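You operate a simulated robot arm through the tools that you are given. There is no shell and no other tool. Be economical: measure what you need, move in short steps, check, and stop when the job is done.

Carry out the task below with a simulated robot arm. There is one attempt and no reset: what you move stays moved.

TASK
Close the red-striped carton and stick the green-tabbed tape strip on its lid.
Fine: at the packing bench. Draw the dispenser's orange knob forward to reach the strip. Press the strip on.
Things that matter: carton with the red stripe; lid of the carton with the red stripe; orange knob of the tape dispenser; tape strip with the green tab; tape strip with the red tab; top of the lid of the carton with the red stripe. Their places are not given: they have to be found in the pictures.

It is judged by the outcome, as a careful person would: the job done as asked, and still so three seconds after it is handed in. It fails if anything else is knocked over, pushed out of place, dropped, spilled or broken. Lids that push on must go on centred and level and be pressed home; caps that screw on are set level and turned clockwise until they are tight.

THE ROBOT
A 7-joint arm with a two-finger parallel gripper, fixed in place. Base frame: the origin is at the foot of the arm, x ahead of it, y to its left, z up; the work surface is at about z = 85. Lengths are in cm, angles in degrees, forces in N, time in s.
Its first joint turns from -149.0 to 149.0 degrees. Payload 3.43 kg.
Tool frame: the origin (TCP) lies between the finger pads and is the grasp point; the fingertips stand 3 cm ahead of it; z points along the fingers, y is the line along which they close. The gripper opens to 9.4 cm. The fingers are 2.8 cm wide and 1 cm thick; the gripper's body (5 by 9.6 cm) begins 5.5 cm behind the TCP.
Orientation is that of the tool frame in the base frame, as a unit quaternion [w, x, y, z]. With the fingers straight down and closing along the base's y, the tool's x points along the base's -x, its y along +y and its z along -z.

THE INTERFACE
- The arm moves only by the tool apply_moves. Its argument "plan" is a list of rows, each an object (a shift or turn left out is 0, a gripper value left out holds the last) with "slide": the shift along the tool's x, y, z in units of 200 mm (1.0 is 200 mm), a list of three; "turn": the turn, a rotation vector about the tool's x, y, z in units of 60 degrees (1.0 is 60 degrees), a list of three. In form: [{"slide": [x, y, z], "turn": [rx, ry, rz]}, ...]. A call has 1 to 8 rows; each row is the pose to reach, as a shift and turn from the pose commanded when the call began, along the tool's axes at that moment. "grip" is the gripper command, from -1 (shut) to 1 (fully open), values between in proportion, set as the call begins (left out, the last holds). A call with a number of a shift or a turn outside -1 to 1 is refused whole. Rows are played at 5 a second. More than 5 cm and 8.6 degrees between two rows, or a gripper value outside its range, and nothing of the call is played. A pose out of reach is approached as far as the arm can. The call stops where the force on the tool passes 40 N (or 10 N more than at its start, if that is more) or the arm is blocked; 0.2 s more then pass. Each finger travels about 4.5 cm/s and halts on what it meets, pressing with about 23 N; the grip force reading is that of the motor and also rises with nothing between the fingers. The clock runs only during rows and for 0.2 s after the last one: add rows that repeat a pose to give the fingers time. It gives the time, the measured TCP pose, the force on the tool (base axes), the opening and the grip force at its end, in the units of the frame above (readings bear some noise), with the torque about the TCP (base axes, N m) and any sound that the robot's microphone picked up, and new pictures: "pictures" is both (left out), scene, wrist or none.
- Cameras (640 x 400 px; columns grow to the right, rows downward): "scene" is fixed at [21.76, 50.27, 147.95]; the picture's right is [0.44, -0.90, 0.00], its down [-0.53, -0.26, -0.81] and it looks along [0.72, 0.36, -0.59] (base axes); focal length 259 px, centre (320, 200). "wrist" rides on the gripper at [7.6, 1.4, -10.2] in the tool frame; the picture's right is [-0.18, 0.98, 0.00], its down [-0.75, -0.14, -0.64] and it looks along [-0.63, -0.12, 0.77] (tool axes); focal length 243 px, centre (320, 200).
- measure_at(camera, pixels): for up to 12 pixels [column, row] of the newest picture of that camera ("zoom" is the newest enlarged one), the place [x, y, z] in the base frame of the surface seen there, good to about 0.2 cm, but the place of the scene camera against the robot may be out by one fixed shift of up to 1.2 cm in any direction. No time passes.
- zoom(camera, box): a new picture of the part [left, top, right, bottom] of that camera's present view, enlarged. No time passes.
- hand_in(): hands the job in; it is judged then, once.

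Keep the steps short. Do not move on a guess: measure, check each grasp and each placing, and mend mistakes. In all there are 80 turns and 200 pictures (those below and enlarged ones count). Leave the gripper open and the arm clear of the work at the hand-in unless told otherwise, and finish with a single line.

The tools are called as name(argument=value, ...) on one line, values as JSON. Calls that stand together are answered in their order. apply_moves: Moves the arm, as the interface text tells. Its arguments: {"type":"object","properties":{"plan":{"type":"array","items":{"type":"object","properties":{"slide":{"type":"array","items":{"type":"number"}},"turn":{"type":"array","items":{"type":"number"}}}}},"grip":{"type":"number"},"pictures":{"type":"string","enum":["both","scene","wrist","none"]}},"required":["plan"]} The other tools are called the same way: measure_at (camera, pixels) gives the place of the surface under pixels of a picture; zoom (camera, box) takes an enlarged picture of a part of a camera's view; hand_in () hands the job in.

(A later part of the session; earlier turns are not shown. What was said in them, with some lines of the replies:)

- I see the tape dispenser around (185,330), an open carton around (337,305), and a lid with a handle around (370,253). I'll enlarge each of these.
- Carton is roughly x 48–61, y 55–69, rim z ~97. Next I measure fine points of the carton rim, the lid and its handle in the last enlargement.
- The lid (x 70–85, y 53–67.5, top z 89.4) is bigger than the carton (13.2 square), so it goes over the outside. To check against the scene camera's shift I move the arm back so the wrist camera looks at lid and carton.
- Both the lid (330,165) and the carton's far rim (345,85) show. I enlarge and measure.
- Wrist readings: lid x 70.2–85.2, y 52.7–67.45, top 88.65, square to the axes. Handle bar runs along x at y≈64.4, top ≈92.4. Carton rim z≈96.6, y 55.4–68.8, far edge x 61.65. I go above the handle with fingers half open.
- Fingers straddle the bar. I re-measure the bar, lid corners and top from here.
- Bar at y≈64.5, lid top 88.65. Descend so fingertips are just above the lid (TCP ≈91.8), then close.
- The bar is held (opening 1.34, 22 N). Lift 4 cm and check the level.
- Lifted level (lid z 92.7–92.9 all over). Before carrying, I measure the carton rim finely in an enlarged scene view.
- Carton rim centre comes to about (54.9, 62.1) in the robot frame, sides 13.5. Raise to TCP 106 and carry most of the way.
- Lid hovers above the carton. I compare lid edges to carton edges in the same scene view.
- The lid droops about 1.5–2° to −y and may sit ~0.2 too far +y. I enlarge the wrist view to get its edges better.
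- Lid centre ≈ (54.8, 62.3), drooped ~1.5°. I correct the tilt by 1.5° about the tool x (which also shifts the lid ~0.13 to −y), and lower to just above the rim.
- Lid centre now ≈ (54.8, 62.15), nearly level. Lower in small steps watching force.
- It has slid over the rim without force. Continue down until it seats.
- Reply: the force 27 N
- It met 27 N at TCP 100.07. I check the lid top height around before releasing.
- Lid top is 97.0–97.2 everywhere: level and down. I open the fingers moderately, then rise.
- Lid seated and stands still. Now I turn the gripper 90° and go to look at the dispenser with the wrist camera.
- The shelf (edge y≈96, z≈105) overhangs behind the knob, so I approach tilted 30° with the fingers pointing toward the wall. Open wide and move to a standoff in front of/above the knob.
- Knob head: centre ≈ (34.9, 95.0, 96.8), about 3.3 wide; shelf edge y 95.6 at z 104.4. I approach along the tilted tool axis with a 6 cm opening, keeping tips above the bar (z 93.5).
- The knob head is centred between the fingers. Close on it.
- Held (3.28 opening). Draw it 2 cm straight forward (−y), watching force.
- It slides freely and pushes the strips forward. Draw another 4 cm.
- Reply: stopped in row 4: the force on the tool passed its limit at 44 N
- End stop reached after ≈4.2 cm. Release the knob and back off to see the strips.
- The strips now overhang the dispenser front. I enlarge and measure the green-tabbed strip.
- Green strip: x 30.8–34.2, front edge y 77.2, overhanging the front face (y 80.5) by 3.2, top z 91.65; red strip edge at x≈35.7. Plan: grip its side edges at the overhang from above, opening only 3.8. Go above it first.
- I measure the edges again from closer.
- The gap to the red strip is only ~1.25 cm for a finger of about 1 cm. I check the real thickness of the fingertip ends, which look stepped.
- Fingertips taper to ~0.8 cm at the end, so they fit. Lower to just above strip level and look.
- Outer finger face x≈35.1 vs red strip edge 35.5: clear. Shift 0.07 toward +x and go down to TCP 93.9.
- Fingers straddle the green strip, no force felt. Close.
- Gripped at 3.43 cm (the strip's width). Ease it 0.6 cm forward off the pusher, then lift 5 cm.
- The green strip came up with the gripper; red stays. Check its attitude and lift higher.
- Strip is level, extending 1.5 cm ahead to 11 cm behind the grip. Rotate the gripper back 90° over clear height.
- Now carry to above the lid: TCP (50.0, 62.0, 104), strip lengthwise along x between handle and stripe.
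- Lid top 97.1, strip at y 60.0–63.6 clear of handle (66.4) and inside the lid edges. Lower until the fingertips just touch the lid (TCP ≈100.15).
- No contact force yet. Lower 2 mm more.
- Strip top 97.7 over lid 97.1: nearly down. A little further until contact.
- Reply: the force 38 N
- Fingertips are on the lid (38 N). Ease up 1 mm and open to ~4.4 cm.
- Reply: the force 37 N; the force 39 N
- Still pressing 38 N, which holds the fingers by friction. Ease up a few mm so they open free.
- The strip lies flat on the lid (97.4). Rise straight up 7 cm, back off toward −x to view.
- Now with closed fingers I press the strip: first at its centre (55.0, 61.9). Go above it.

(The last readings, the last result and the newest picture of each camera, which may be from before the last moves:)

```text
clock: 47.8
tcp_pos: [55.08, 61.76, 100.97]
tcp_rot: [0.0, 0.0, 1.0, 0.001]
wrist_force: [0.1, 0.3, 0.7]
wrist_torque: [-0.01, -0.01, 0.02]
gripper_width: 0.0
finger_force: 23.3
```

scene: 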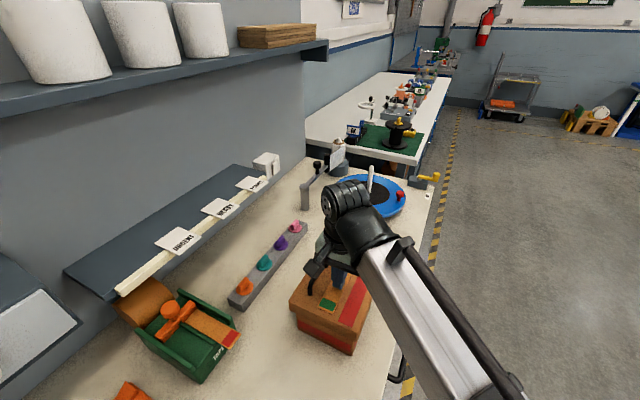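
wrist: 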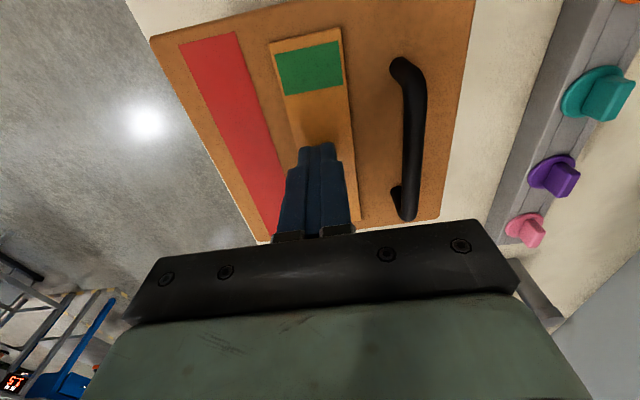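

The strip lies straight, centred between stripe and handle. Press down.

apply_moves(plan=[{"slide": [0, 0, 0.015]}, {"slide": [0, 0, 0.025]}, {"slide": [0, 0, 0.032]}, {"slide": [0, 0, 0.037]}, {"slide": [0, 0, 0.042]}, {"slide": [0, 0, 0.042]}], pictures="wrist")

measure_at(camera="wrist", pixels=[[274, 45], [338, 30], [358, 216], [310, 70], [300, 120], [355, 190], [230, 60], [370, 130], [390, 220]])

```text
clock: 49.2
tcp_pos: [55.05, 61.86, 100.3]
tcp_rot: [0.0, 0.001, 1.0, 0.001]
wrist_force: [0.6, -0.8, 17.2]
wrist_torque: [0.03, -0.01, 0.0]
gripper_width: 0.02
finger_force: 22.4
```

wrist: 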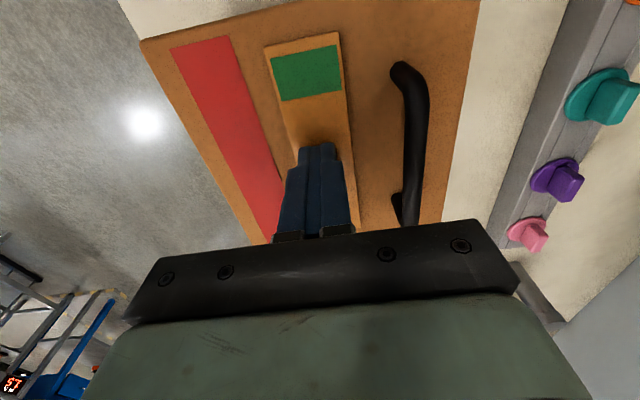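

```text
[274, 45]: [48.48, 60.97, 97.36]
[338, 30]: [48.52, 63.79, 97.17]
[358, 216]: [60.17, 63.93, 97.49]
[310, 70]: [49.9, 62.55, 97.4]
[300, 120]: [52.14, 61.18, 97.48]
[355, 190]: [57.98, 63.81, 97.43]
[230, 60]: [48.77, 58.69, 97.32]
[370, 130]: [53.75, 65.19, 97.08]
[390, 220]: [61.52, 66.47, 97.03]
```

17 N at the centre. Increase to about 30 N, then lift and press both ends.

apply_moves(plan=[{"slide": [0, 0, 0.005]}, {"slide": [0, 0, 0.008]}, {"slide": [0, 0, 0.008]}, {"slide": [0, 0, 0.008]}], pictures="none")

apply_moves(plan=[{"slide": [0, 0, -0.03]}, {"slide": [0, 0, -0.06]}, {"slide": [0.1, 0, -0.06]}, {"slide": [0.21, 0, -0.06]}, {"slide": [0.21, 0, -0.03]}, {"slide": [0.21, 0, -0.01]}, {"slide": [0.21, 0, 0.002]}, {"slide": [0.21, 0, 0.002]}], pictures="wrist")

```text
clock: 50.0
tcp_pos: [54.91, 62.05, 100.19]
tcp_rot: [0.001, -0.001, 1.0, 0.002]
wrist_force: [-3.2, -3.3, 14.9]
wrist_torque: [-0.06, 0.1, 0.01]
gripper_width: 0.01
finger_force: 22.8
stopped in row 3: the force on the tool passed its limit at 41 N (the readings are from after the stop); the commanded pose is now the measured one
```

```text
clock: 51.8
tcp_pos: [50.84, 62.0, 100.13]
tcp_rot: [0.002, 0.0, 1.0, 0.002]
wrist_force: [0.4, -0.6, 22.6]
wrist_torque: [0.0, -0.08, -0.02]
gripper_width: 0.0
finger_force: 22.6
```

wrist: 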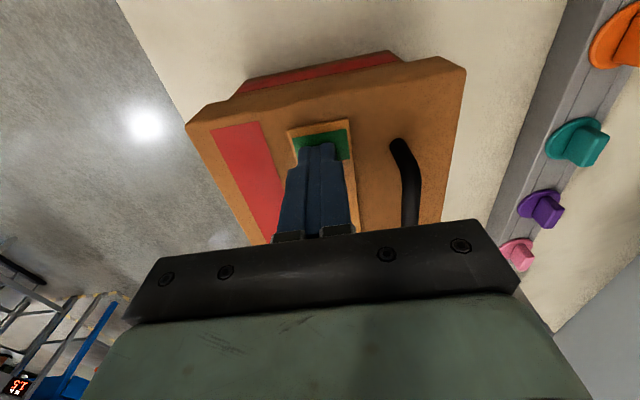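

Centre pressed with 41 N, tab end with 23 N. Now the far end (x ≈ 59).

apply_moves(plan=[{"slide": [0, 0, -0.06]}, {"slide": [-0.2, 0, -0.06]}, {"slide": [-0.4, 0, -0.06]}, {"slide": [-0.4, 0, -0.03]}, {"slide": [-0.4, 0, -0.01]}, {"slide": [-0.4, 0, 0]}, {"slide": [-0.4, 0, 0]}], pictures="wrist")

apply_moves(plan=[{"slide": [0, 0, -0.2]}, {"slide": [0.1, 0, -0.4]}, {"slide": [0.3, 0, -0.5]}, {"slide": [0.5, 0, -0.55]}, {"slide": [0.7, 0, -0.6]}, {"slide": [0.8, 0, -0.6]}, {"slide": [0.8, 0, -0.6]}], grip=1)

zoom(camera="wrist", box=[190, 50, 430, 240])

```text
clock: 53.4
tcp_pos: [58.89, 62.01, 100.22]
tcp_rot: [0.003, 0.0, 1.0, 0.002]
wrist_force: [3.7, -1.4, 18.7]
wrist_torque: [-0.1, 0.0, -0.02]
gripper_width: 0.0
finger_force: 23.1
```

wrist: 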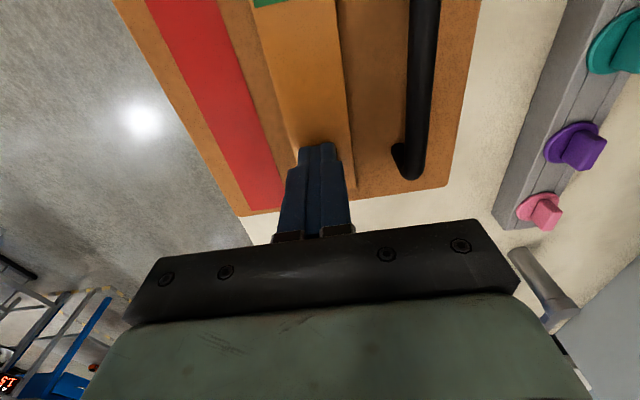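

```text
clock: 55.0
tcp_pos: [42.91, 61.9, 112.15]
tcp_rot: [0.001, 0.0, 1.0, 0.001]
wrist_force: [0.2, 0.3, -0.3]
wrist_torque: [0.01, 0.0, 0.0]
gripper_width: 9.37
finger_force: 0.1
```

scene: 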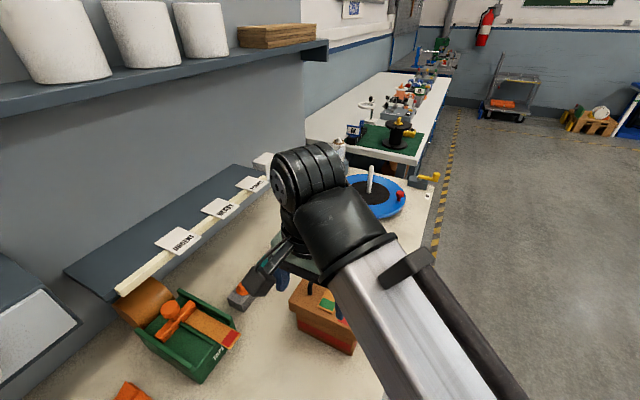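
wrist: 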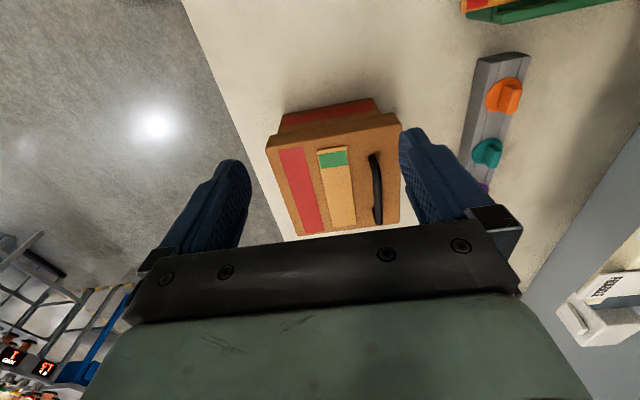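

```text
2.11 times, centred on (310, 145) of wrist
```

zoom: 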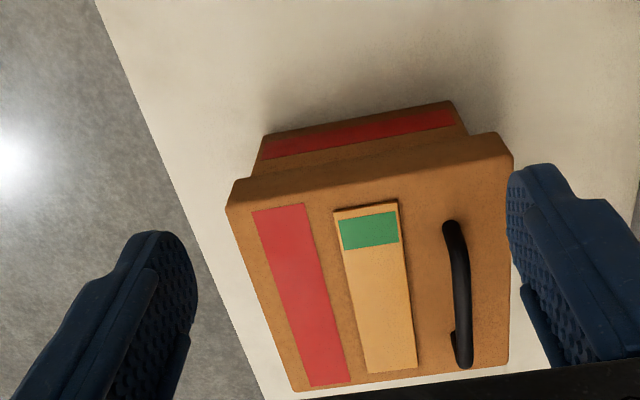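

All pressed; the strip sits flat and the lid is level. Last check of heights, and I move the arm aside for a clear scene view.

measure_at(camera="zoom", pixels=[[232, 205], [508, 160], [505, 360], [300, 385], [370, 230], [385, 350], [340, 215], [410, 368]])

apply_moves(plan=[{"slide": [0, -0.1, -0.2]}, {"slide": [0, -0.25, -0.3]}, {"slide": [0, -0.45, -0.4]}, {"slide": [-0.1, -0.65, -0.4]}, {"slide": [-0.25, -0.8, -0.4]}, {"slide": [-0.4, -0.95, -0.4]}, {"slide": [-0.4, -0.95, -0.4]}], pictures="scene")

zoom(camera="scene", box=[280, 240, 400, 360])

```text
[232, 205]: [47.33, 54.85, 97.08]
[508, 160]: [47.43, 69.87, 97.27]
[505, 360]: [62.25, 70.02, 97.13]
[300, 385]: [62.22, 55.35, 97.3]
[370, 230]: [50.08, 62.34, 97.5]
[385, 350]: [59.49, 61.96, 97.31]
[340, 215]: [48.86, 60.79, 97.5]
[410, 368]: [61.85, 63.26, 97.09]
```

```text
clock: 56.6
tcp_pos: [53.03, 45.0, 115.13]
tcp_rot: [0.021, 0.0, 1.0, 0.02]
wrist_force: [0.5, 0.6, -0.1]
wrist_torque: [0.03, -0.02, -0.01]
gripper_width: 9.41
finger_force: 0.1
out of reach, approached as far as the arm can: row 1, 2, 3, 4, 5, 6, 7
```

scene: 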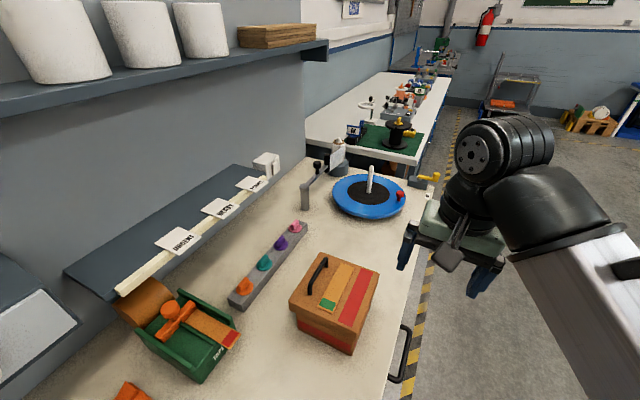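

```text
3.33 times, centred on (340, 300) of scene
```

zoom: 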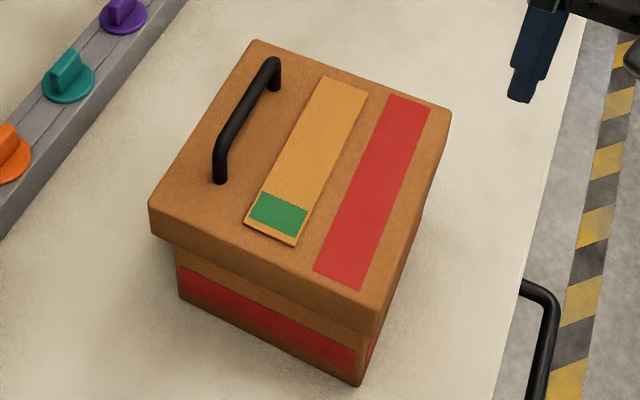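

The lid is on level (97.1–97.3 at all corners), the strip is stuck flat on top, the red-tabbed strip is still in its dispenser, and the gripper is open and clear. I hand in.

hand_in()

```text
The job is handed in.
```

The red-striped carton is closed with its lid level, and the green-tabbed tape strip is pressed flat on top of the lid.
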